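You operate a simulated robot arm through the tools that you are given. There is no shell and no other tool. Be economical: measure what you need, move in short steps, check, and stop when the job is done.

You run a simulated robot arm. Do the job below in one go: nothing can be reset, and whatever is moved stays where it is left.

## Task
Move the mug onto the green coaster and wipe off its ring with glass cleaner.
Fine: use the yellow cloth and put it back; knock nothing.

Only the result counts: the job must be done as asked and must still hold three seconds after the hand-in. Knocking over, shifting, dropping, spilling or breaking anything else fails it. Flat cloth is picked up by pressing the open fingertips on it (5 to 10 N) and closing them slowly along it; thin cloth reads only 2 to 8 mm in the jaws.

## Robot
A 7-joint arm with a two-finger parallel gripper, fixed in place. Base frame: the origin is at the foot of the arm, x ahead of it, y to its left, z up; the work surface is at about z = 770. Readings come in mm, degrees, newtons and seconds.
With the tool pointing down near the work surface it reaches from about 220 to 680 mm from the base axis. Its first joint turns from -66.0 to 66.0 degrees. Payload 2.4 kg.
The tool frame sits at the grasp point between the pads (the TCP): z along the fingers, y along the line on which they close. The tips reach 30 mm beyond it. Largest opening 94 mm; finger width 28, thickness 10; the body of the gripper, 50 by 96 mm, starts 55 mm behind the TCP.
Orientation is that of the tool frame in the base frame, as a unit quaternion [x, y, z, w]. With the fingers straight down and closing along the base's y, the tool's x points along the base's -x, its y along +y and its z along -z.

## Interface
- The arm moves only by the tool jog_arm. Its argument "series" is a list of rows, each a list of 3 entries, a list of its own where there are three numbers: the shift along the tool's x, y, z in mm, then the turn, a rotation vector about the tool's x, y, z in rad, then the opening, from 0 (shut) to 1 (fully open). In form: [[[dx, dy, dz], [wx, wy, wz], grip], ...]. A call has 1 to 10 rows; each row shifts and turns the commanded pose from where the row before left it, along the tool's axes as they then stand. A row lasts 0.2 s, in which the tool goes at most 50 mm and 8.6 degrees; a call with a longer step from one row to the next is refused whole, and so is a gripper value outside its range. Where a pose cannot be reached the arm comes as near as it can. A force on the tool above 50 N (or 10 N above the force at the start of the call, whichever is more), or a blocked arm, ends the call early, and 0.2 s more pass. The fingers move at their own pace (about 153 mm/s each) and stop on an object; they squeeze with about 43 N. The grip force told is the motor's: it shows also when the fingers shut on nothing. Time passes only in rows, and 0.2 s behind the last, so rows that do not move let the fingers close. The reply holds the time, the measured pose of the TCP, the force on the tool along the base axes, the opening and the grip force, in the units named above and with some noise.
- Cameras (640 x 400 px; columns grow to the right, rows downward): "scene" is fixed at [41.6, 499.1, 1432]; the picture's right is [-0.59, -0.81, 0.00], its down [-0.58, 0.43, -0.69] and it looks along [0.56, -0.41, -0.72] (base axes); focal length 336 px, centre (320, 200). "wrist" rides on the gripper at [76, 14, -102] in the tool frame; the picture's right is [-0.18, 0.98, 0.00], its down [-0.75, -0.14, -0.64] and it looks along [-0.63, -0.12, 0.77] (tool axes); focal length 243 px, centre (320, 200). There is no depth. A picture from a camera that has moved, and an enlarged one, comes with that camera's place and axes in the base frame and with its lens. The place of the scene camera against the robot may be out by one fixed shift of up to 12 mm in any direction.
- camera(camera): a new picture of that camera. It takes no simulated time.
- close_up(camera, box): a new picture of the part [left, top, right, bottom] of that camera's present view, enlarged. It takes no simulated time.
- hand_in(): hands the job in; it is judged then, once.

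Work in short steps. Places have to be worked out from the pictures, the camera data and where the tool is seen: move nearer, look again, correct. Check each grasp and each placing, and mend what went wrong. You have 120 turns and 84 pictures in all, those below and enlarged ones among them. Open the gripper and draw the arm clear of the work before you hand the job in, unless the task says otherwise; then end with one line.

The tools are called after "Request:" by a JSON object that holds its "api" and its "payload". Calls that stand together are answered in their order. jog_arm: Moves the arm, as the interface text tells. Its arguments: {"type":"object","properties":{"series":{"type":"array","items":{"type":"array"}}},"required":["series"]} The other tools are called the same way: camera (camera) takes a picture; close_up (camera, box) takes an enlarged picture of a part of a camera's view; hand_in () hands the job in.

At the start:

```text
clock: 0.0
position: [279.3, 230.2, 1168.3]
orientation: [0.0, 1.0, 0.0, 0.0]
ft_force: [-0.1, -0.4, -0.3]
width: 94.1
grasp_force: 0.0
```

scene: 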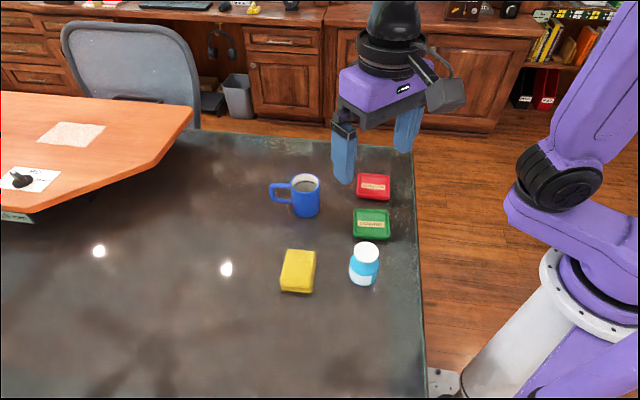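
wrist: 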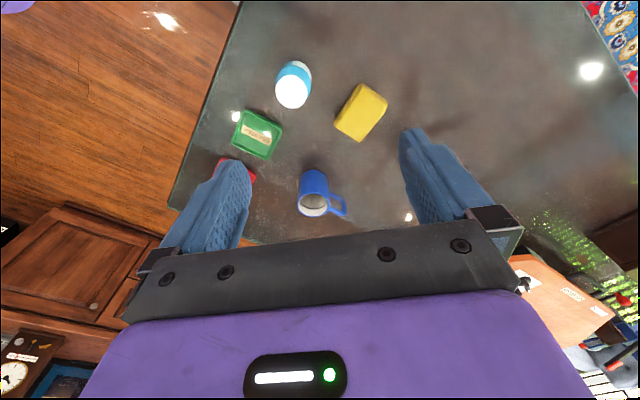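

I'll look at the objects more closely first.

Request:
{"api": "close_up", "payload": {"camera": "scene", "box": [260, 160, 420, 260]}}

Request:
{"api": "close_up", "payload": {"camera": "scene", "box": [260, 220, 420, 320]}}

Request:
{"api": "close_up", "payload": {"camera": "wrist", "box": [200, 40, 420, 240]}}

```text
4.00 times, centred on (340, 210) of scene
camera zoom: at [41.6, 499.1, 1432.0], right [-0.59, -0.81, 0.0], down [-0.58, 0.43, -0.69], along [0.56, -0.41, -0.72], focal length 1345 px, centre (240, 160)
```

zoom: 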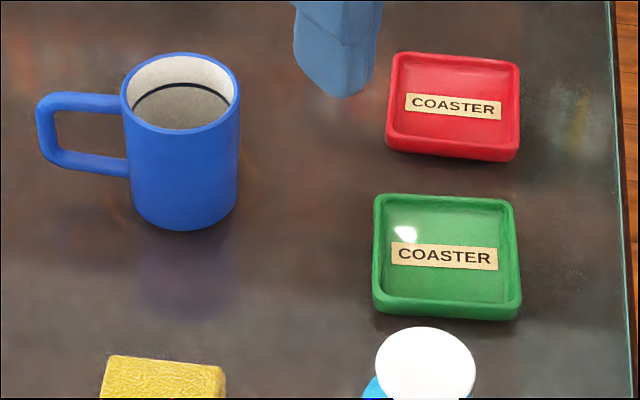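

```text
4.00 times, centred on (340, 270) of scene
camera zoom: at [41.6, 499.1, 1432.0], right [-0.59, -0.81, 0.0], down [-0.58, 0.43, -0.69], along [0.56, -0.41, -0.72], focal length 1345 px, centre (240, -80)
```

zoom: 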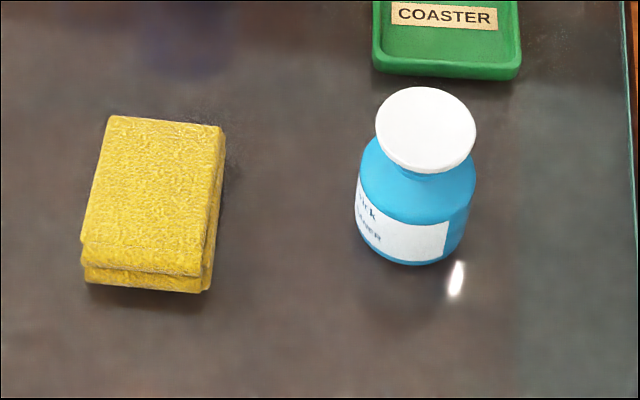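

```text
2.00 times, centred on (310, 140) of wrist
camera zoom: at [204.2, 245.8, 1269.7], right [0.18, 0.98, 0.0], down [0.75, -0.14, 0.64], along [0.63, -0.12, -0.77], focal length 485 px, centre (340, 320)
```

zoom: 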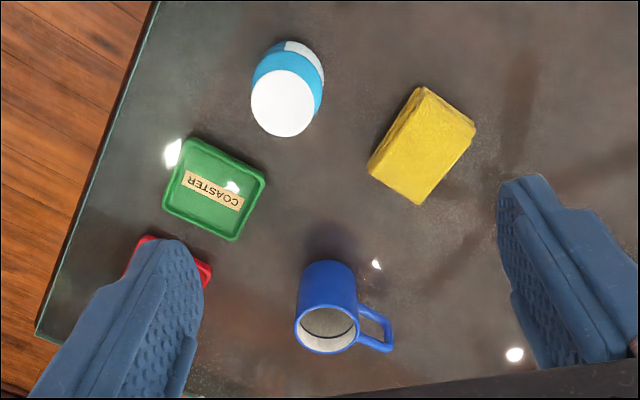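

The bottle reads "…CLEANER"; there's a green and a red coaster. I judge the mug at about (552,168), green coaster (406,69), bottle (306,184), cloth (390,295). I move over to above the mug for a closer look.

Request:
{"api": "jog_arm", "payload": {"series": [[[-40, -10, 27], [0, 0, 0], 1], [[-40, -10, 27], [0, 0, 0], 1], [[-40, -10, 27], [0, 0, 0], 1], [[-40, -10, 27], [0, 0, 0], 1], [[-40, -10, 27], [0, 0, 0], 1], [[-40, -10, 27], [0, 0, 0], 1], [[-30, 0, 0], [0, 0, 0], 1]]}}

Request:
{"api": "camera", "payload": {"camera": "wrist"}}

Request:
{"api": "camera", "payload": {"camera": "scene"}}

```text
clock: 1.6
position: [549.3, 171.3, 1006.1]
orientation: [0.0, 1.0, 0.0, 0.0]
ft_force: [-0.5, 0.2, 0.1]
width: 94.1
grasp_force: 0.0
```

```text
78 pictures are left
camera wrist: at [473.4, 186.2, 1108.0], right [0.18, 0.98, 0.0], down [0.75, -0.14, 0.64], along [0.63, -0.12, -0.77], focal length 243 px, centre (320, 200)
```

wrist: 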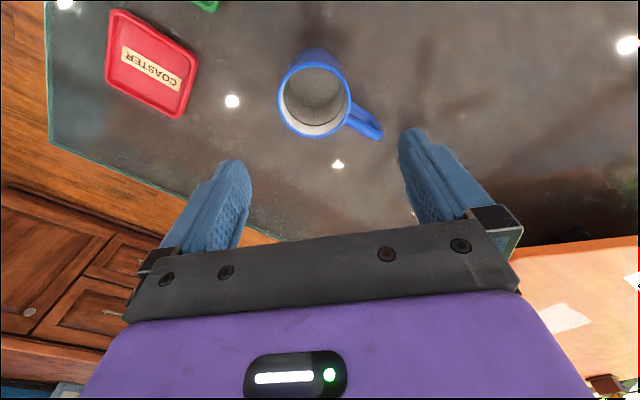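

```text
77 pictures are left
```

scene: 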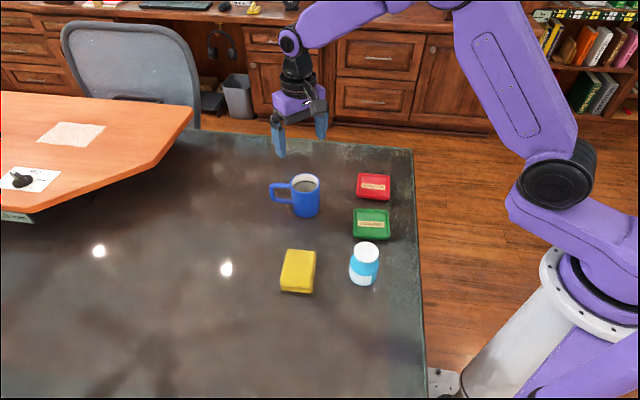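

Mug rim centre comes out near (546,166,865), handle pointing at about 48° in base. I turn the jaws 40° so they close square to the handle, and go down to just above the rim.

Request:
{"api": "jog_arm", "payload": {"series": [[[3, -5, 0], [0, 0, -0.14], 1], [[0, 0, 0], [0, 0, -0.14], 1], [[0, 0, 0], [0, 0, -0.14], 1], [[0, 0, 0], [0, 0, -0.14], 1], [[0, 0, 0], [0, 0, -0.14], 1], [[0, 0, 48], [0, 0, 0], 1], [[0, 0, 48], [0, 0, 0], 1]]}}

Request:
{"api": "camera", "payload": {"camera": "wrist"}}

Request:
{"api": "close_up", "payload": {"camera": "scene", "box": [240, 120, 400, 220]}}

```text
clock: 3.2
position: [548.6, 166.3, 910.4]
orientation: [-0.343, 0.939, -0.001, 0.001]
ft_force: [0.6, 0.4, -0.3]
width: 94.2
grasp_force: 0.0
```

```text
76 pictures are left
camera wrist: at [481.1, 128.8, 1012.5], right [-0.49, 0.87, 0.0], down [0.67, 0.38, 0.64], along [0.56, 0.32, -0.77], focal length 243 px, centre (320, 200)
```

wrist: 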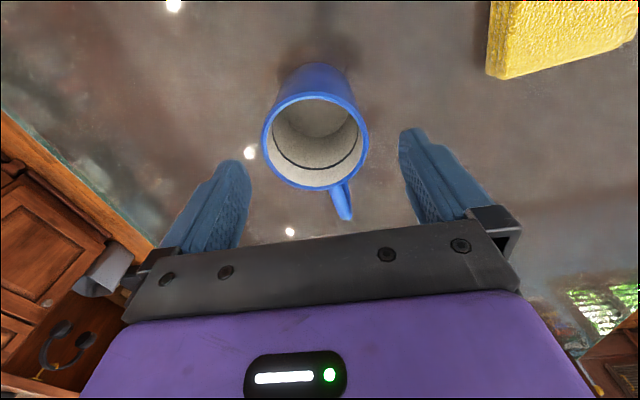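

```text
4.00 times, centred on (320, 170) of scene
camera zoom: at [41.6, 499.1, 1432.0], right [-0.59, -0.81, 0.0], down [-0.58, 0.43, -0.69], along [0.56, -0.41, -0.72], focal length 1345 px, centre (320, 320)
```

zoom: 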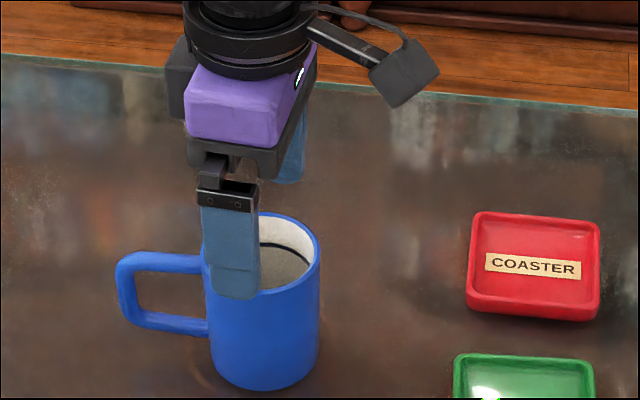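

The mug (rim near (547,164)) is centred between the fingers within ~1 mm along the closing line. Descend 80 mm and close.

Request:
{"api": "jog_arm", "payload": {"series": [[[2, 0, 40], [0, 0, 0], 1], [[0, 0, 38], [0, 0, 0], 1], [[0, 0, 0], [0, 0, 0], 1], [[0, 0, 0], [0, 0, 0], 0.9], [[0, 0, 0], [0, 0, 0], 0.85], [[0, 0, 0], [0, 0, 0], 0.8], [[0, 0, 0], [0, 0, 0], 0.75], [[0, 0, 0], [0, 0, 0], 0.7], [[0, 0, 0], [0, 0, 0], 0.6]]}}

Request:
{"api": "camera", "payload": {"camera": "wrist"}}

```text
clock: 5.2
position: [546.4, 162.4, 831.4]
orientation: [-0.343, 0.939, 0.0, 0.0]
ft_force: [0.2, -0.3, 0.4]
width: 76.1
grasp_force: 42.8
```

```text
74 pictures are left
camera wrist: at [479.1, 125.2, 934.1], right [-0.49, 0.87, 0.0], down [0.67, 0.38, 0.64], along [0.56, 0.32, -0.77], focal length 243 px, centre (320, 200)
```

wrist: 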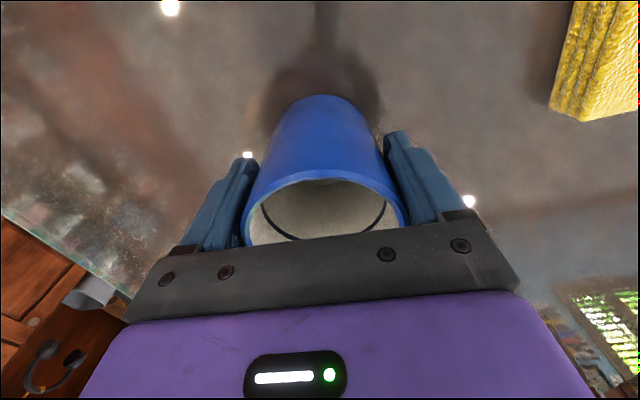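

Gripped at 76 mm with 43 N. Lift gently and look at both the mug and the ring left behind.

Request:
{"api": "jog_arm", "payload": {"series": [[[0, 0, -10], [0, 0, 0], 0.6], [[0, 0, -30], [0, 0, 0], 0.6], [[0, 0, -40], [0, 0, 0], 0.6], [[0, 0, -40], [0, 0, 0], 0.6]]}}

Request:
{"api": "camera", "payload": {"camera": "wrist"}}

Request:
{"api": "close_up", "payload": {"camera": "scene", "box": [240, 120, 400, 220]}}

```text
clock: 6.2
position: [545.9, 165.5, 951.0]
orientation: [-0.343, 0.939, 0.0, -0.001]
ft_force: [0.2, 0.6, -3.2]
width: 76.4
grasp_force: 42.8
```

```text
73 pictures are left
camera wrist: at [479.2, 126.8, 1052.2], right [-0.49, 0.87, 0.0], down [0.67, 0.38, 0.64], along [0.56, 0.32, -0.77], focal length 243 px, centre (320, 200)
```

wrist: 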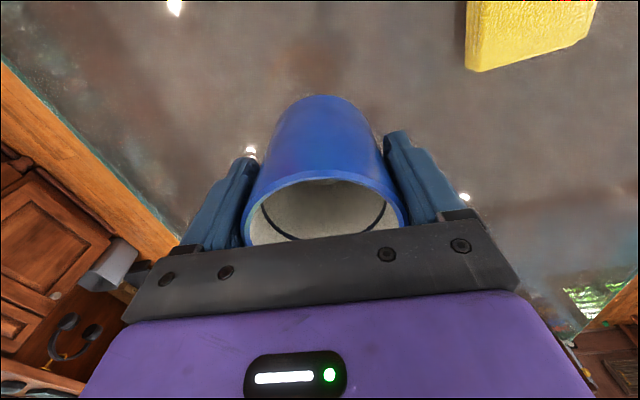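

```text
4.00 times, centred on (320, 170) of scene
camera zoom: at [41.6, 499.1, 1432.0], right [-0.59, -0.81, 0.0], down [-0.58, 0.43, -0.69], along [0.56, -0.41, -0.72], focal length 1345 px, centre (320, 320)
```

zoom: 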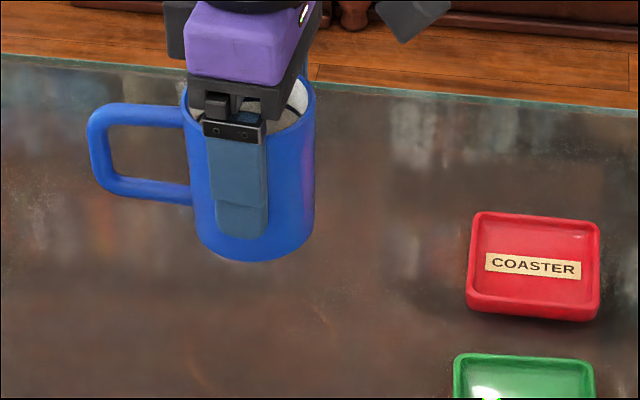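

The mug is up and hanging straight; a faint ring stays on the table. I move toward the green coaster so that the wrist camera can see it ahead of the mug.

Request:
{"api": "jog_arm", "payload": {"series": [[[20, 3, 0], [0, 0, 0], 0.6], [[40, 5, 0], [0, 0, 0], 0.6], [[40, 5, 0], [0, 0, 0], 0.6], [[19, 2, 0], [0, 0, 0], 0.6], [[0, 0, 0], [0, 0, 0], 0.6]]}}

Request:
{"api": "camera", "payload": {"camera": "wrist"}}

Request:
{"api": "close_up", "payload": {"camera": "scene", "box": [260, 140, 420, 240]}}

```text
clock: 7.4
position: [443.8, 98.3, 950.8]
orientation: [-0.342, 0.94, 0.0, 0.0]
ft_force: [0.7, 0.1, -2.1]
width: 76.4
grasp_force: 42.7
```

```text
71 pictures are left
camera wrist: at [377.2, 61.0, 1052.6], right [-0.49, 0.87, 0.0], down [0.67, 0.38, 0.64], along [0.56, 0.32, -0.77], focal length 243 px, centre (320, 200)
```

wrist: 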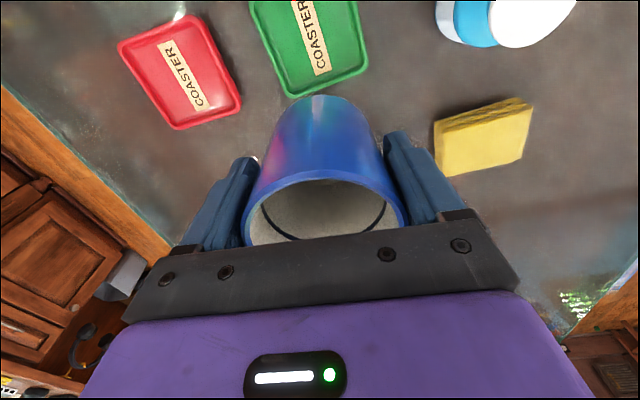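

```text
4.00 times, centred on (340, 190) of scene
camera zoom: at [41.6, 499.1, 1432.0], right [-0.59, -0.81, 0.0], down [-0.58, 0.43, -0.69], along [0.56, -0.41, -0.72], focal length 1345 px, centre (240, 240)
```

zoom: 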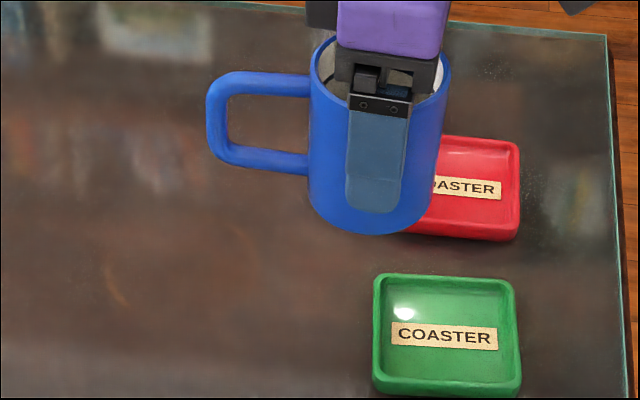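

Green coaster centre works out near (404,69). I move the mug over it and lower to about 25 mm above its rim, then check.

Request:
{"api": "jog_arm", "payload": {"series": [[[20, 1, 0], [0, 0, 0], 0.6], [[32, 1.5, 0], [0, 0, 0], 0.6], [[0, 0, 0], [0, 0, 0], 0.6], [[0, 0, 40], [0, 0, 0], 0.6], [[0, 0, 40], [0, 0, 0], 0.6], [[0, 0, 0], [0, 0, 0], 0.6]]}}

Request:
{"api": "camera", "payload": {"camera": "wrist"}}

Request:
{"api": "close_up", "payload": {"camera": "scene", "box": [310, 170, 430, 245]}}

```text
clock: 8.8
position: [402.7, 68.8, 871.7]
orientation: [-0.343, 0.939, 0.001, 0.0]
ft_force: [-0.3, -1.3, -3.0]
width: 75.9
grasp_force: 43.1
```

```text
69 pictures are left
camera wrist: at [336.4, 30.6, 973.9], right [-0.49, 0.87, 0.0], down [0.67, 0.38, 0.64], along [0.56, 0.32, -0.77], focal length 243 px, centre (320, 200)
```

wrist: 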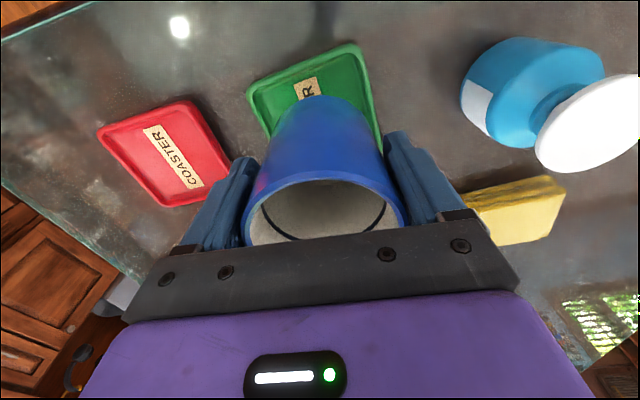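

```text
5.33 times, centred on (370, 208) of scene
camera zoom: at [41.6, 499.1, 1432.0], right [-0.59, -0.81, 0.0], down [-0.58, 0.43, -0.69], along [0.56, -0.41, -0.72], focal length 1793 px, centre (53, 160)
```

zoom: 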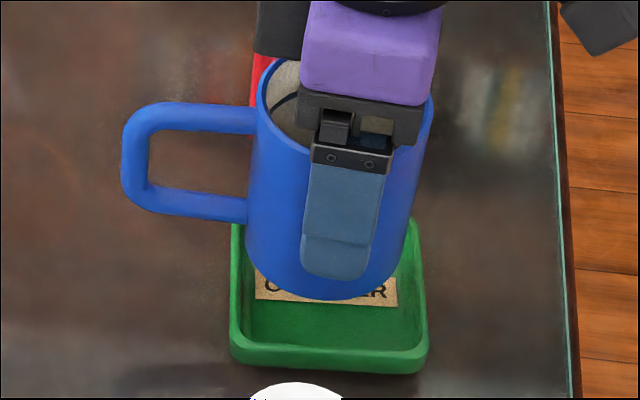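

Wrist corners put the coaster centre at about (405,71), matching the mug. I lower a further 18 mm and compare gaps.

Request:
{"api": "jog_arm", "payload": {"series": [[[0, 0, 18], [0, 0, 0], 0.6], [[0, 0, 0], [0, 0, 0], 0.6]]}}

Request:
{"api": "close_up", "payload": {"camera": "wrist", "box": [220, 20, 420, 145]}}

Request:
{"api": "close_up", "payload": {"camera": "scene", "box": [330, 185, 410, 245]}}

```text
clock: 9.4
position: [405.5, 68.1, 852.3]
orientation: [-0.343, 0.939, 0.0, 0.0]
ft_force: [-0.1, 0.2, -1.5]
width: 76.0
grasp_force: 43.2
```

```text
3.20 times, centred on (320, 82) of wrist
camera zoom: at [336.9, 30.6, 954.2], right [-0.49, 0.87, 0.0], down [0.67, 0.38, 0.64], along [0.56, 0.32, -0.77], focal length 776 px, centre (320, 576)
```

zoom: 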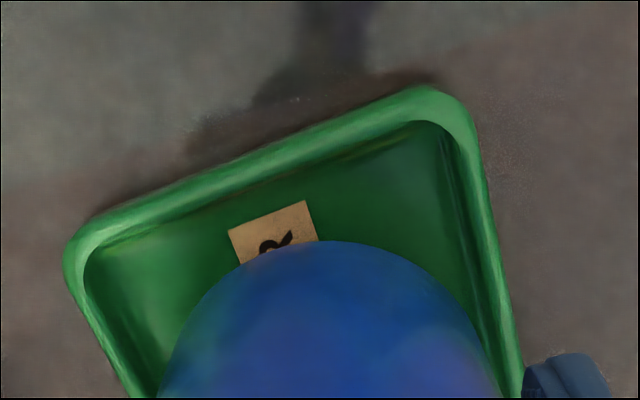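

```text
6.67 times, centred on (370, 215) of scene
camera zoom: at [41.6, 499.1, 1432.0], right [-0.59, -0.81, 0.0], down [-0.58, 0.43, -0.69], along [0.56, -0.41, -0.72], focal length 2242 px, centre (-13, 100)
```

zoom: 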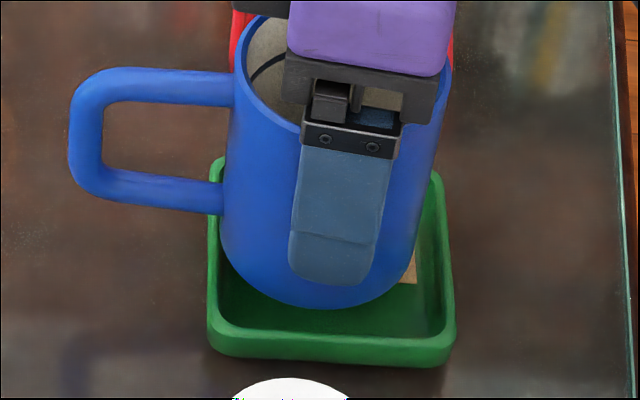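

Both views suggest the mug should go ~5 mm back along tool +x, and a little to tool −y. I shift it and recheck with tighter zooms.

Request:
{"api": "jog_arm", "payload": {"series": [[[5, -2, 0], [0, 0, 0], 0.6], [[0, 0, 0], [0, 0, 0], 0.6], [[0, 0, 0], [0, 0, 0], 0.6]]}}

Request:
{"api": "close_up", "payload": {"camera": "wrist", "box": [220, 20, 420, 145]}}

Request:
{"api": "close_up", "payload": {"camera": "scene", "box": [340, 195, 404, 245]}}

```text
clock: 10.2
position: [400.6, 63.5, 851.9]
orientation: [-0.343, 0.939, 0.001, 0.0]
ft_force: [0.0, 0.1, -2.8]
width: 76.2
grasp_force: 42.8
```

```text
3.20 times, centred on (320, 82) of wrist
camera zoom: at [333.8, 25.6, 954.4], right [-0.49, 0.87, 0.0], down [0.67, 0.38, 0.64], along [0.56, 0.32, -0.77], focal length 776 px, centre (320, 576)
```

zoom: 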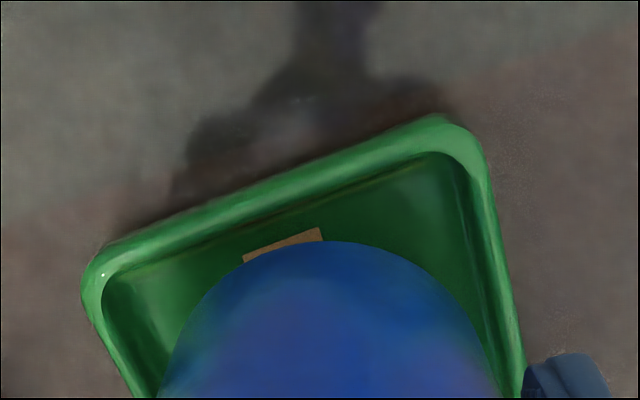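

```text
8.00 times, centred on (372, 220) of scene
camera zoom: at [41.6, 499.1, 1432.0], right [-0.59, -0.81, 0.0], down [-0.58, 0.43, -0.69], along [0.56, -0.41, -0.72], focal length 2690 px, centre (-96, 40)
```

zoom: 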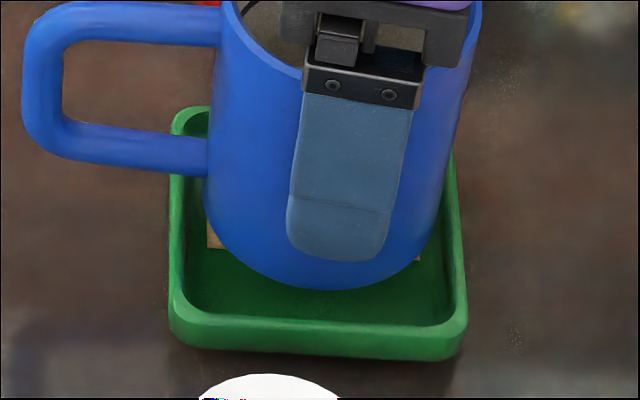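

Now the mug sits nearly central over the coaster in both views; a final 1–2 mm nudge, then lower in small steps watching the force.

Request:
{"api": "jog_arm", "payload": {"series": [[[1.5, -1, 0], [0, 0, 0], 0.6], [[0, 0, 5], [0, 0, 0], 0.6], [[0, 0, 4], [0, 0, 0], 0.6], [[0, 0, 2], [0, 0, 0], 0.6], [[0, 0, 0], [0, 0, 0], 0.6]]}}

Request:
{"api": "close_up", "payload": {"camera": "scene", "box": [340, 195, 404, 245]}}

Request:
{"api": "close_up", "payload": {"camera": "wrist", "box": [220, 20, 420, 145]}}

```text
clock: 11.4
position: [400.5, 62.4, 841.8]
orientation: [-0.342, 0.94, 0.001, 0.0]
ft_force: [0.5, 0.0, -2.8]
width: 76.0
grasp_force: 43.2
```

```text
8.00 times, centred on (372, 220) of scene
camera zoom: at [41.6, 499.1, 1432.0], right [-0.59, -0.81, 0.0], down [-0.58, 0.43, -0.69], along [0.56, -0.41, -0.72], focal length 2690 px, centre (-96, 40)
```

zoom: 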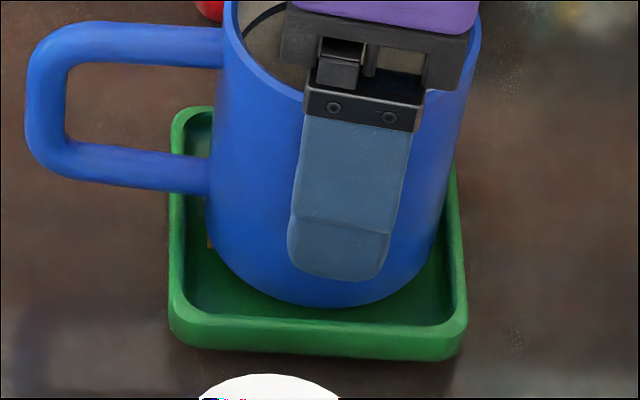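

```text
3.20 times, centred on (320, 82) of wrist
camera zoom: at [333.5, 24.1, 944.7], right [-0.49, 0.87, 0.0], down [0.67, 0.38, 0.64], along [0.56, 0.32, -0.77], focal length 776 px, centre (320, 576)
```

zoom: 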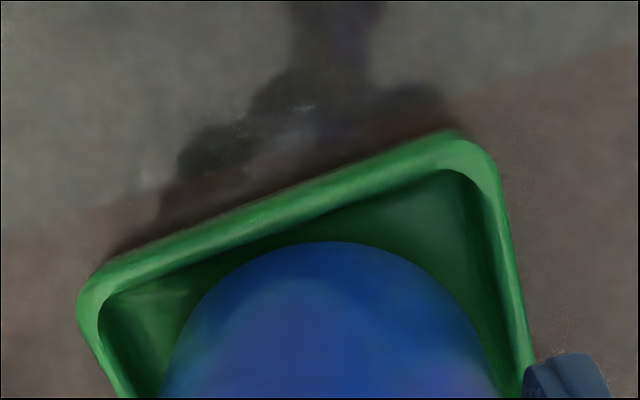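

Gaps look even all round. Lower the last millimetres.

Request:
{"api": "jog_arm", "payload": {"series": [[[0, 0, 2], [0, 0, 0], 0.6], [[0, 0, 1], [0, 0, 0], 0.6], [[0, 0, 1], [0, 0, 0], 0.6], [[0, 0, 0], [0, 0, 0], 0.6]]}}

```text
clock: 12.4
position: [399.8, 62.4, 838.4]
orientation: [-0.343, 0.94, 0.0, 0.002]
ft_force: [-3.2, -1.8, 32.1]
width: 75.6
grasp_force: 42.6
```

Contact at bottom ≈777 (32 N). I ease up 1 mm and check it is seated on the floor rather than a wall.

Request:
{"api": "jog_arm", "payload": {"series": [[[0, 0, -0.7], [0, 0, 0], 0.6], [[0, 0, 0], [0, 0, 0], 0.6]]}}

Request:
{"api": "close_up", "payload": {"camera": "scene", "box": [340, 195, 404, 245]}}

Request:
{"api": "close_up", "payload": {"camera": "wrist", "box": [220, 20, 420, 145]}}

```text
clock: 13.0
position: [400.8, 61.8, 838.7]
orientation: [-0.343, 0.939, -0.001, 0.001]
ft_force: [2.7, -0.8, 12.0]
width: 75.7
grasp_force: 43.1
```

```text
8.00 times, centred on (372, 220) of scene
camera zoom: at [41.5, 499.1, 1432.1], right [-0.59, -0.81, 0.0], down [-0.58, 0.43, -0.69], along [0.56, -0.41, -0.72], focal length 2690 px, centre (-96, 40)
```

zoom: 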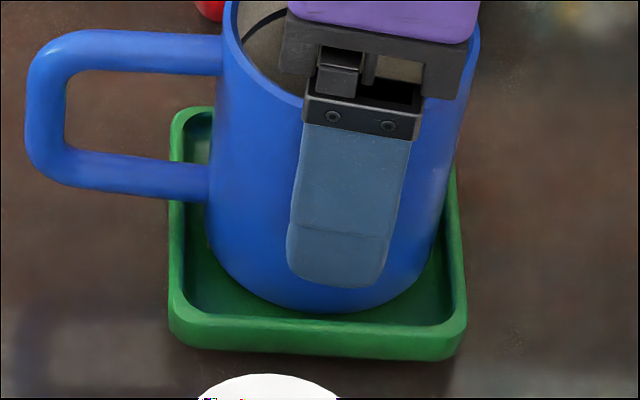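

```text
3.20 times, centred on (320, 82) of wrist
camera zoom: at [333.3, 23.9, 941.0], right [-0.49, 0.87, 0.0], down [0.67, 0.38, 0.64], along [0.56, 0.32, -0.77], focal length 776 px, centre (320, 576)
```

zoom: 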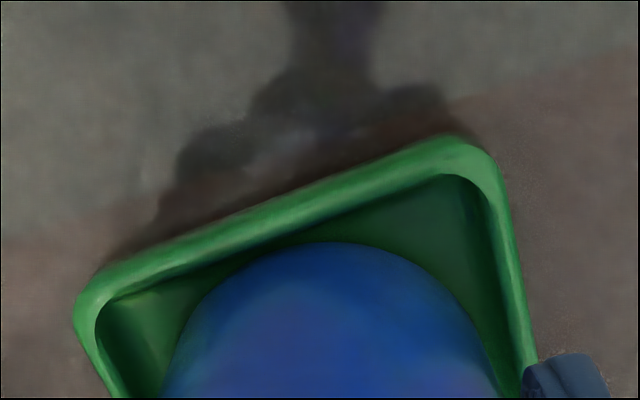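

The mug stands inside the coaster with clear gaps. I open the fingers and rise straight up.

Request:
{"api": "jog_arm", "payload": {"series": [[[0, 0, 0], [0, 0, 0], 0.82], [[0, 0, 0], [0, 0, 0], 0.9], [[0, 0, 0], [0, 0, 0], 1], [[0, 0, -10], [0, 0, 0], 1], [[0, 0, -40], [0, 0, 0], 1], [[0, 0, -45], [0, 0, 0], 1], [[0, 0, -45], [0, 0, 0], 1]]}}

Request:
{"api": "camera", "payload": {"camera": "wrist"}}

Request:
{"api": "close_up", "payload": {"camera": "scene", "box": [250, 160, 410, 260]}}

```text
clock: 14.6
position: [402.7, 62.0, 982.1]
orientation: [-0.343, 0.939, 0.0, 0.0]
ft_force: [0.2, 1.0, 0.7]
width: 94.0
grasp_force: 0.2
```

```text
59 pictures are left
camera wrist: at [334.6, 24.7, 1082.9], right [-0.49, 0.87, 0.0], down [0.67, 0.38, 0.64], along [0.56, 0.32, -0.77], focal length 243 px, centre (320, 200)
```

wrist: 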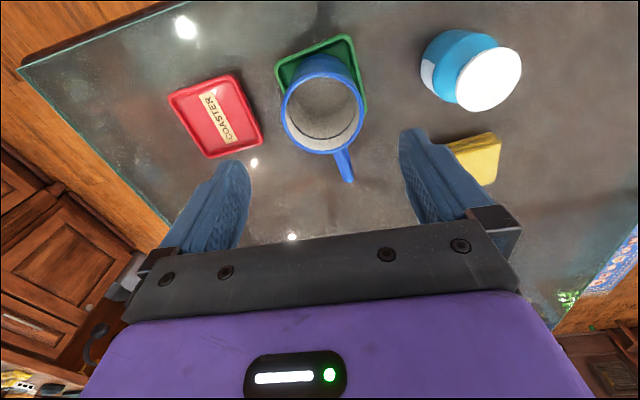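

```text
4.00 times, centred on (330, 210) of scene
camera zoom: at [41.6, 499.1, 1432.0], right [-0.59, -0.81, 0.0], down [-0.58, 0.43, -0.69], along [0.56, -0.41, -0.72], focal length 1345 px, centre (280, 160)
```

zoom: 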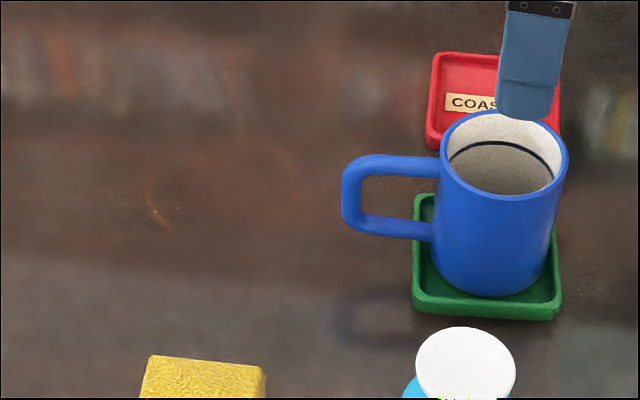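

The mug is well placed on the green coaster. Now close looks at the bottle and the ring spot.

Request:
{"api": "close_up", "payload": {"camera": "wrist", "box": [400, 15, 540, 115]}}

Request:
{"api": "close_up", "payload": {"camera": "scene", "box": [265, 180, 345, 230]}}

Request:
{"api": "close_up", "payload": {"camera": "scene", "box": [325, 230, 405, 290]}}

```text
4.00 times, centred on (470, 65) of wrist
camera zoom: at [334.6, 24.7, 1082.9], right [-0.49, 0.87, 0.0], down [0.67, 0.38, 0.64], along [0.56, 0.32, -0.77], focal length 970 px, centre (-280, 740)
```

zoom: 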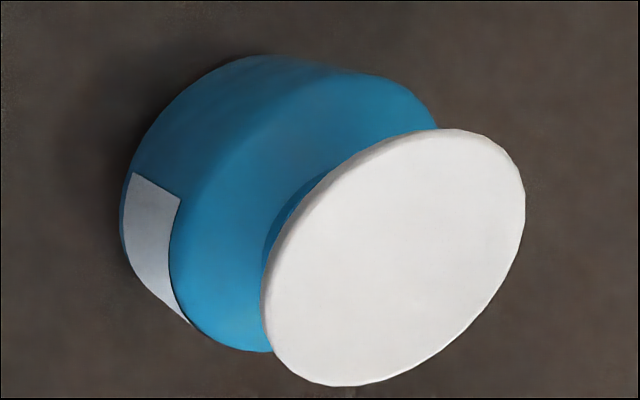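

```text
8.00 times, centred on (305, 205) of scene
camera zoom: at [41.6, 499.1, 1432.0], right [-0.59, -0.81, 0.0], down [-0.58, 0.43, -0.69], along [0.56, -0.41, -0.72], focal length 2690 px, centre (440, 160)
```

zoom: 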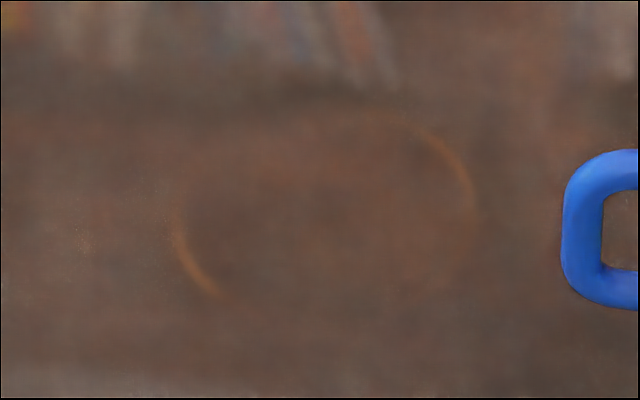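

```text
6.67 times, centred on (365, 260) of scene
camera zoom: at [41.6, 499.1, 1432.0], right [-0.59, -0.81, 0.0], down [-0.58, 0.43, -0.69], along [0.56, -0.41, -0.72], focal length 2242 px, centre (20, -200)
```

zoom: 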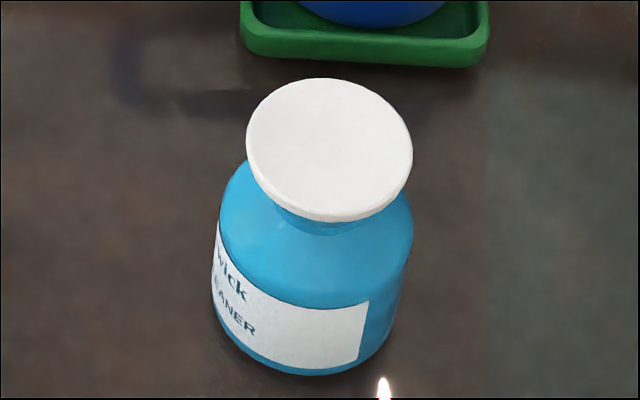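

The ring on the table is seen, about 90–100 mm across, centre near (557,163). The bottle has a push-down dish top (dispenser). Next, the cloth: I turn the jaws to the cloth's short axis (≈46°) and move over it.

Request:
{"api": "jog_arm", "payload": {"series": [[[0, 0, 0], [0, 0, 0.1466], 1], [[0, 0, 0], [0, 0, 0.1466], 1], [[0, 0, 0], [0, 0, 0.1466], 1], [[0, 0, 0], [0, 0, 0.1466], 1], [[0, 0, 0], [0, 0, 0.1466], 1], [[0, 0, 0], [0, 0, 0.1466], 1], [[0, 0, 0], [0, 0, 0.1466], 1], [[0, 0, 0], [0, 0, 0.1466], 1], [[0, 0, 0], [0, 0, 0.1466], 1], [[0, 0, 0], [0, 0, 0.1466], 1]]}}

Request:
{"api": "jog_arm", "payload": {"series": [[[33, 31, 0], [0, 0, 0], 1], [[33, 31, 0], [0, 0, 0], 1], [[33, 31, 0], [0, 0, 0], 1], [[33, 31, 0], [0, 0, 0], 1], [[33, 31, 0], [0, 0, 0], 1], [[0, 0, 22], [0, 0, 0], 1]]}}

Request:
{"api": "camera", "payload": {"camera": "wrist"}}

Request:
{"api": "close_up", "payload": {"camera": "scene", "box": [240, 210, 400, 310]}}

```text
clock: 16.8
position: [400.7, 60.7, 980.3]
orientation: [0.375, 0.927, 0.0, 0.0]
ft_force: [0.3, -0.2, -0.5]
width: 94.1
grasp_force: 0.1
```

```text
clock: 18.2
position: [389.8, 287.4, 956.2]
orientation: [0.374, 0.928, 0.0, 0.0]
ft_force: [-0.3, 0.0, -0.8]
width: 94.1
grasp_force: 0.0
```

```text
54 pictures are left
camera wrist: at [344.6, 351.8, 1059.3], right [0.81, 0.58, 0.0], down [0.44, -0.62, 0.64], along [0.37, -0.52, -0.77], focal length 243 px, centre (320, 200)
```

wrist: 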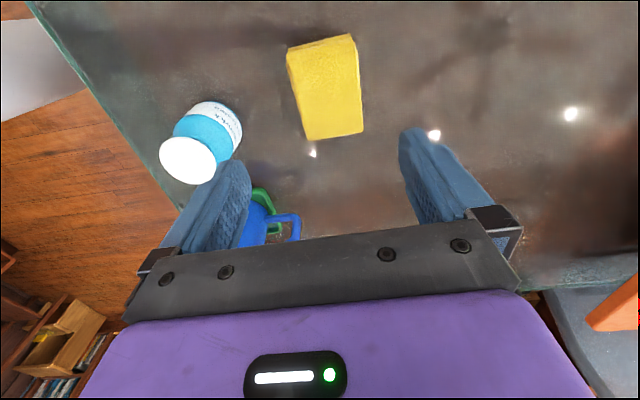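

```text
4.00 times, centred on (320, 260) of scene
camera zoom: at [41.6, 499.1, 1432.0], right [-0.59, -0.81, 0.0], down [-0.58, 0.43, -0.69], along [0.56, -0.41, -0.72], focal length 1345 px, centre (320, -40)
```

zoom: 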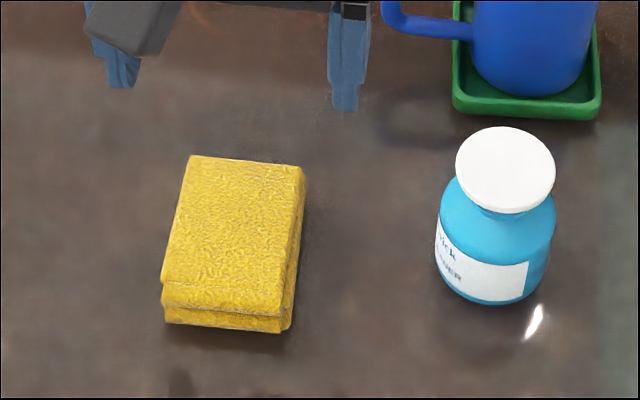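

Request:
{"api": "close_up", "payload": {"camera": "wrist", "box": [160, 90, 260, 190]}}

Request:
{"api": "close_up", "payload": {"camera": "wrist", "box": [270, 20, 390, 150]}}

```text
4.00 times, centred on (210, 140) of wrist
camera zoom: at [344.6, 351.8, 1059.3], right [0.81, 0.58, 0.0], down [0.44, -0.62, 0.64], along [0.37, -0.52, -0.77], focal length 970 px, centre (760, 440)
```

zoom: 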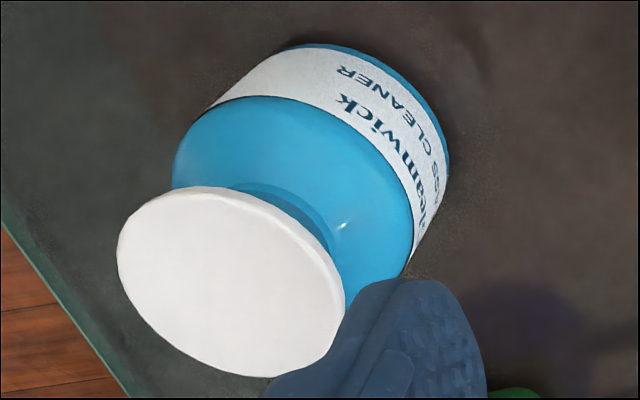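

```text
3.08 times, centred on (330, 85) of wrist
camera zoom: at [344.6, 351.8, 1059.3], right [0.81, 0.58, 0.0], down [0.44, -0.62, 0.64], along [0.37, -0.52, -0.77], focal length 746 px, centre (289, 554)
```

zoom: 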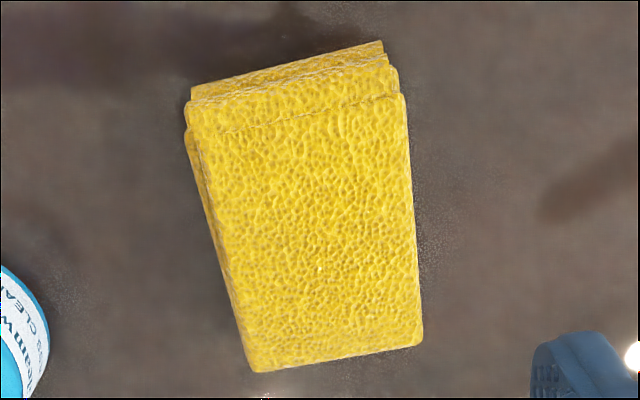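

The label reads "Gleamwick GLASS CLEANER", so pushing the cloth on its dish top should wet it. The cloth is centred near (399,292), ~64×88, my jaws match its direction; I shift ~10 mm and descend to just above it.

Request:
{"api": "jog_arm", "payload": {"series": [[[-3, 9.5, 0], [0, 0, 0], 1], [[0, 0, 35], [0, 0, 0], 1], [[0, 0, 35], [0, 0, 0], 1], [[0, 0, 34], [0, 0, 0], 1], [[0, 0, 0], [0, 0, 0], 1]]}}

Request:
{"api": "camera", "payload": {"camera": "wrist"}}

Request:
{"api": "close_up", "payload": {"camera": "scene", "box": [250, 220, 350, 300]}}

```text
clock: 19.4
position: [397.5, 292.1, 852.0]
orientation: [0.374, 0.927, -0.001, -0.001]
ft_force: [-0.4, 0.4, 0.1]
width: 94.1
grasp_force: 0.0
```

```text
50 pictures are left
camera wrist: at [352.5, 355.6, 953.4], right [0.81, 0.58, 0.0], down [0.44, -0.62, 0.64], along [0.37, -0.52, -0.77], focal length 243 px, centre (320, 200)
```

wrist: 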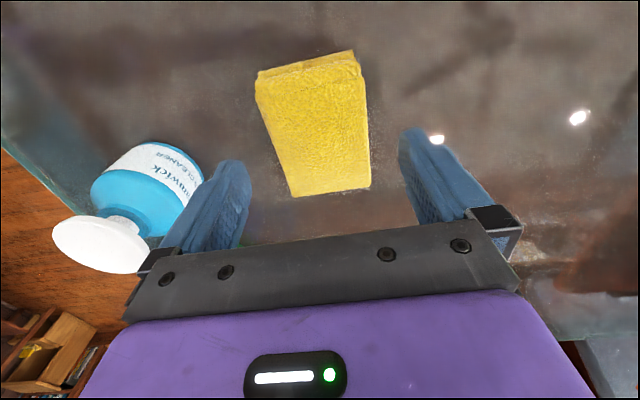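

```text
5.00 times, centred on (300, 260) of scene
camera zoom: at [41.6, 499.1, 1432.0], right [-0.59, -0.81, 0.0], down [-0.58, 0.43, -0.69], along [0.56, -0.41, -0.72], focal length 1681 px, centre (420, -100)
```

zoom: 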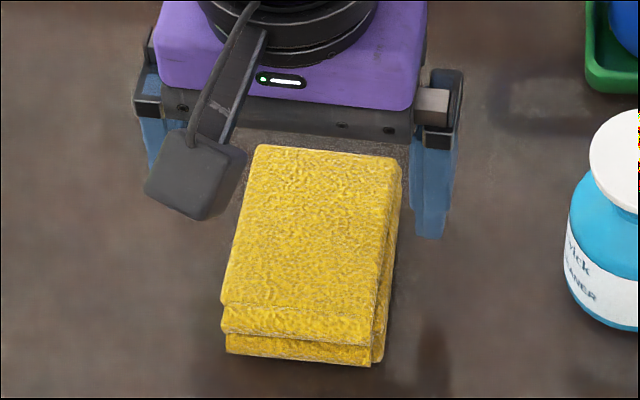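

Cloth top centre ≈ (397.5,295), jaws straddle it with ~14 mm each side. Descend to tips ~12 mm above the table and close.

Request:
{"api": "jog_arm", "payload": {"series": [[[2, 2, 20], [0, 0, 0], 1], [[0, 0, 20], [0, 0, 0], 1], [[0, 0, 0], [0, 0, 0], 0.9], [[0, 0, 0], [0, 0, 0], 0.8], [[0, 0, 0], [0, 0, 0], 0.72], [[0, 0, 0], [0, 0, 0], 0.66], [[0, 0, 0], [0, 0, 0], 0.6], [[0, 0, 0], [0, 0, 0], 0.55], [[0, 0, 0], [0, 0, 0], 0.5]]}}

Request:
{"api": "close_up", "payload": {"camera": "scene", "box": [250, 220, 350, 300]}}

```text
clock: 21.4
position: [397.5, 296.6, 812.8]
orientation: [0.374, 0.927, 0.0, 0.0]
ft_force: [-0.4, 0.1, 1.0]
width: 58.7
grasp_force: 43.3
```

```text
5.00 times, centred on (300, 260) of scene
camera zoom: at [41.6, 499.1, 1432.0], right [-0.59, -0.81, 0.0], down [-0.58, 0.43, -0.69], along [0.56, -0.41, -0.72], focal length 1681 px, centre (420, -100)
```

zoom: 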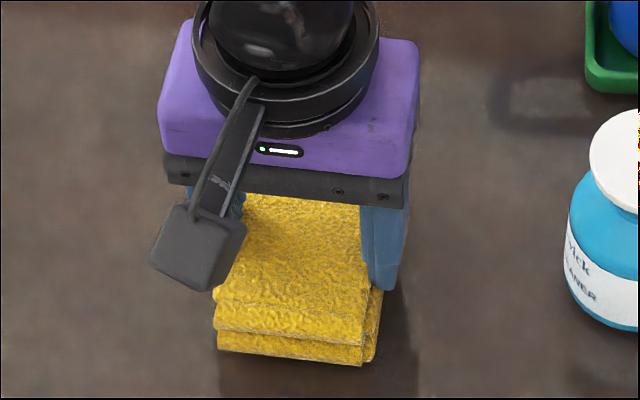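

Gripped at 58.7 mm. Grasp pose to return to: ≈(397.5,295.5,812). Lift and check.

Request:
{"api": "jog_arm", "payload": {"series": [[[0, 0, -10], [0, 0, 0], 0.5], [[0, 0, -40], [0, 0, 0], 0.5], [[0, 0, -45], [0, 0, 0], 0.5], [[0, 0, -45], [0, 0, 0], 0.5], [[0, 0, 0], [0, 0, 0], 0.5]]}}

Request:
{"api": "camera", "payload": {"camera": "wrist"}}

Request:
{"api": "close_up", "payload": {"camera": "scene", "box": [240, 160, 400, 310]}}

```text
clock: 22.6
position: [397.9, 296.0, 952.7]
orientation: [0.373, 0.928, 0.0, 0.0]
ft_force: [-0.1, -0.8, 0.6]
width: 58.6
grasp_force: 43.2
```

```text
47 pictures are left
camera wrist: at [352.8, 358.8, 1055.4], right [0.81, 0.58, 0.0], down [0.45, -0.62, 0.64], along [0.37, -0.52, -0.77], focal length 243 px, centre (320, 200)
```

wrist: 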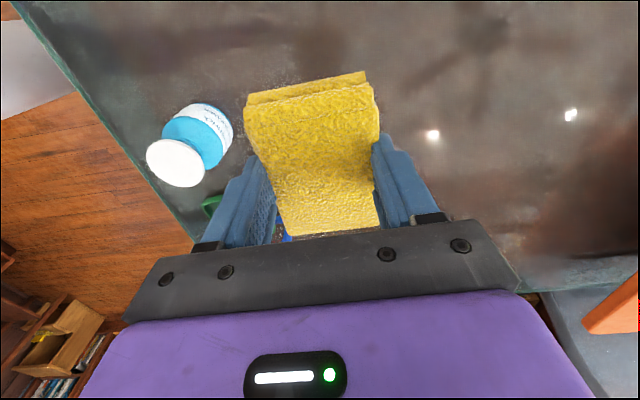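

```text
2.67 times, centred on (320, 235) of scene
camera zoom: at [41.6, 499.1, 1432.0], right [-0.59, -0.81, 0.0], down [-0.58, 0.43, -0.69], along [0.56, -0.41, -0.72], focal length 897 px, centre (320, 107)
```

zoom: 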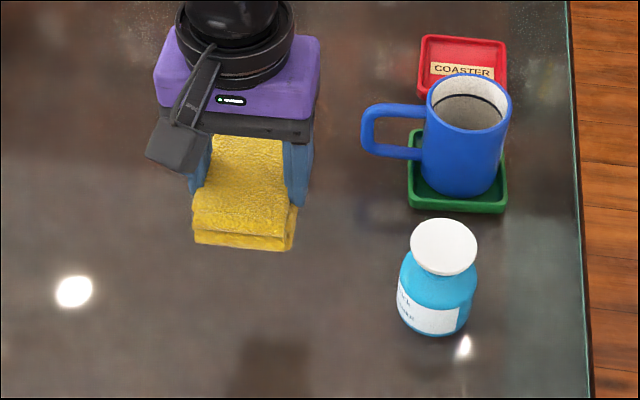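

Triangulated dish top: (311,180), z≈854. I carry the cloth above it (cloth bottom ≈ 42 mm below TCP) and lower to a small gap.

Request:
{"api": "jog_arm", "payload": {"series": [[[-6, -48, 0], [0, 0, 0], 0.5], [[-6, -48, 0], [0, 0, 0], 0.5], [[-6, -48, 0], [0, 0, 0], 0.5], [[0, 0, 0], [0, 0, 0], 0.5], [[0, 0, 25], [0, 0, 0], 0.5], [[0, 0, 15], [0, 0, 0], 0.5], [[0, 0, 0], [0, 0, 0], 0.5]]}}

Request:
{"api": "close_up", "payload": {"camera": "scene", "box": [310, 190, 430, 300]}}

Request:
{"api": "camera", "payload": {"camera": "wrist"}}

```text
clock: 24.2
position: [309.7, 179.0, 912.1]
orientation: [0.374, 0.928, 0.0, 0.0]
ft_force: [0.2, 0.3, 0.1]
width: 58.5
grasp_force: 43.3
```

```text
3.64 times, centred on (370, 245) of scene
camera zoom: at [41.6, 499.1, 1432.0], right [-0.59, -0.81, 0.0], down [-0.58, 0.43, -0.69], along [0.56, -0.41, -0.72], focal length 1223 px, centre (138, 36)
```

zoom: 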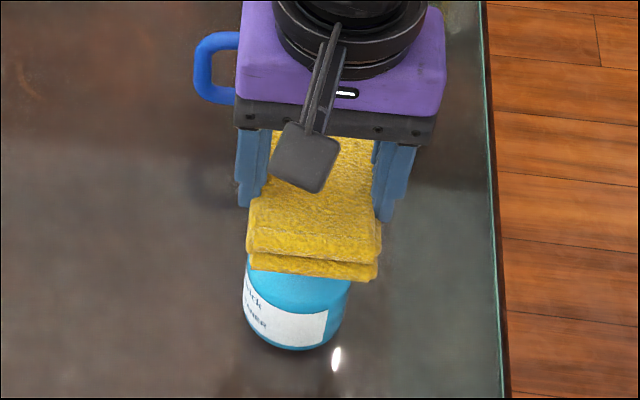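

```text
44 pictures are left
camera wrist: at [264.8, 242.0, 1014.4], right [0.81, 0.58, 0.0], down [0.45, -0.62, 0.64], along [0.37, -0.52, -0.77], focal length 243 px, centre (320, 200)
```

wrist: 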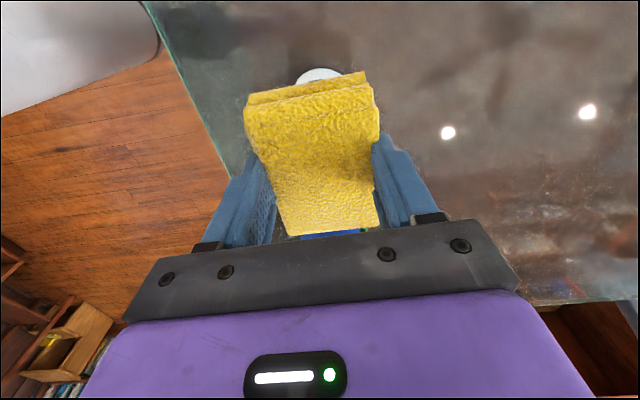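

A sliver of white dish shows beyond the cloth on the camera side; I zoom to judge the alignment.

Request:
{"api": "close_up", "payload": {"camera": "wrist", "box": [240, 40, 400, 140]}}

Request:
{"api": "close_up", "payload": {"camera": "scene", "box": [330, 225, 410, 285]}}

```text
4.00 times, centred on (320, 90) of wrist
camera zoom: at [264.8, 242.0, 1014.4], right [0.81, 0.58, 0.0], down [0.45, -0.62, 0.64], along [0.37, -0.52, -0.77], focal length 970 px, centre (320, 640)
```

zoom: 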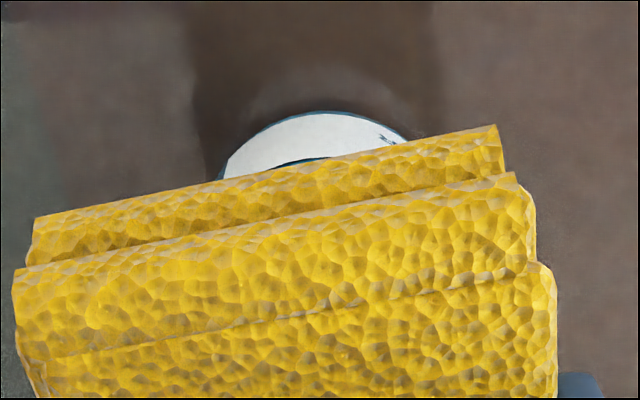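

```text
6.67 times, centred on (370, 255) of scene
camera zoom: at [41.6, 499.1, 1432.0], right [-0.59, -0.81, 0.0], down [-0.58, 0.43, -0.69], along [0.56, -0.41, -0.72], focal length 2242 px, centre (-13, -167)
```

zoom: 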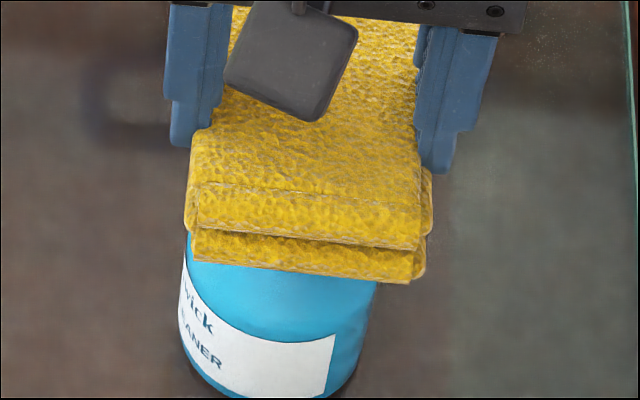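

What shows is the label and base, so the cloth does cover the dish. I lower gently toward contact (~TCP 896).

Request:
{"api": "jog_arm", "payload": {"series": [[[0, 0, 6], [0, 0, 0], 0.5], [[0, 0, 4], [0, 0, 0], 0.5], [[0, 0, 3], [0, 0, 0], 0.5], [[0, 0, 2], [0, 0, 0], 0.5], [[0, 0, 0], [0, 0, 0], 0.5]]}}

```text
clock: 25.4
position: [310.2, 177.0, 898.2]
orientation: [0.374, 0.928, 0.0, -0.001]
ft_force: [-0.4, -0.5, -0.1]
width: 58.6
grasp_force: 42.9
```

No contact yet at 898. Continue in small steps.

Request:
{"api": "jog_arm", "payload": {"series": [[[0, 0, 2], [0, 0, 0], 0.5], [[0, 0, 2], [0, 0, 0], 0.5], [[0, 0, 0], [0, 0, 0], 0.5]]}}

Request:
{"api": "jog_arm", "payload": {"series": [[[0, 0, 2], [0, 0, 0], 0.5], [[0, 0, 0], [0, 0, 0], 0.5]]}}

Request:
{"api": "jog_arm", "payload": {"series": [[[0, 0, 2], [0, 0, 0], 0.5], [[0, 0, 0], [0, 0, 0], 0.5]]}}

```text
clock: 26.2
position: [310.0, 179.0, 893.5]
orientation: [0.374, 0.927, 0.0, 0.0]
ft_force: [-0.5, -0.7, 1.7]
width: 58.8
grasp_force: 42.5
```

```text
clock: 26.8
position: [310.5, 178.2, 892.7]
orientation: [0.373, 0.928, 0.0, 0.0]
ft_force: [-1.0, 0.3, 2.0]
width: 58.5
grasp_force: 42.4
```

```text
clock: 27.4
position: [311.7, 179.6, 890.5]
orientation: [0.374, 0.928, 0.001, 0.0]
ft_force: [-2.2, -1.6, 19.5]
width: 58.6
grasp_force: 43.1
```

Contact: 19.5 N at TCP 890.5. Look at the dish before pressing more.

Request:
{"api": "close_up", "payload": {"camera": "scene", "box": [330, 225, 410, 285]}}

Request:
{"api": "jog_arm", "payload": {"series": [[[0, 0, 1], [0, 0, 0], 0.5], [[0, 0, 0], [0, 0, 0], 0.5]]}}

Request:
{"api": "close_up", "payload": {"camera": "scene", "box": [330, 225, 410, 285]}}

```text
6.67 times, centred on (370, 255) of scene
camera zoom: at [41.4, 499.0, 1432.1], right [-0.59, -0.81, 0.0], down [-0.58, 0.43, -0.69], along [0.56, -0.41, -0.72], focal length 2242 px, centre (-13, -167)
```

zoom: 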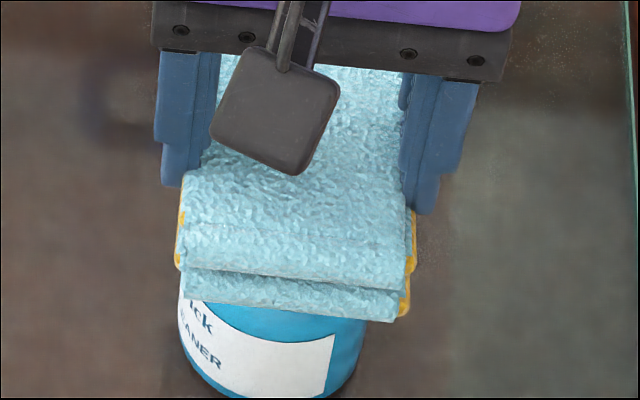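

```text
clock: 28.0
position: [311.4, 178.2, 890.3]
orientation: [0.373, 0.928, 0.001, 0.0]
ft_force: [-0.8, -1.2, 29.9]
width: 58.8
grasp_force: 43.1
```

```text
6.67 times, centred on (370, 255) of scene
camera zoom: at [41.3, 498.9, 1432.1], right [-0.59, -0.81, 0.0], down [-0.58, 0.43, -0.69], along [0.56, -0.41, -0.72], focal length 2242 px, centre (-13, -167)
```

zoom: 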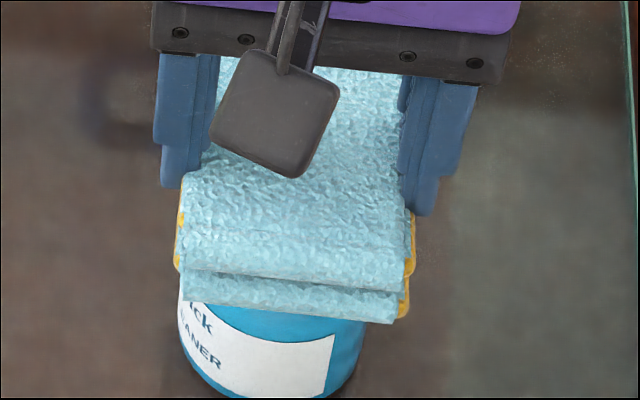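

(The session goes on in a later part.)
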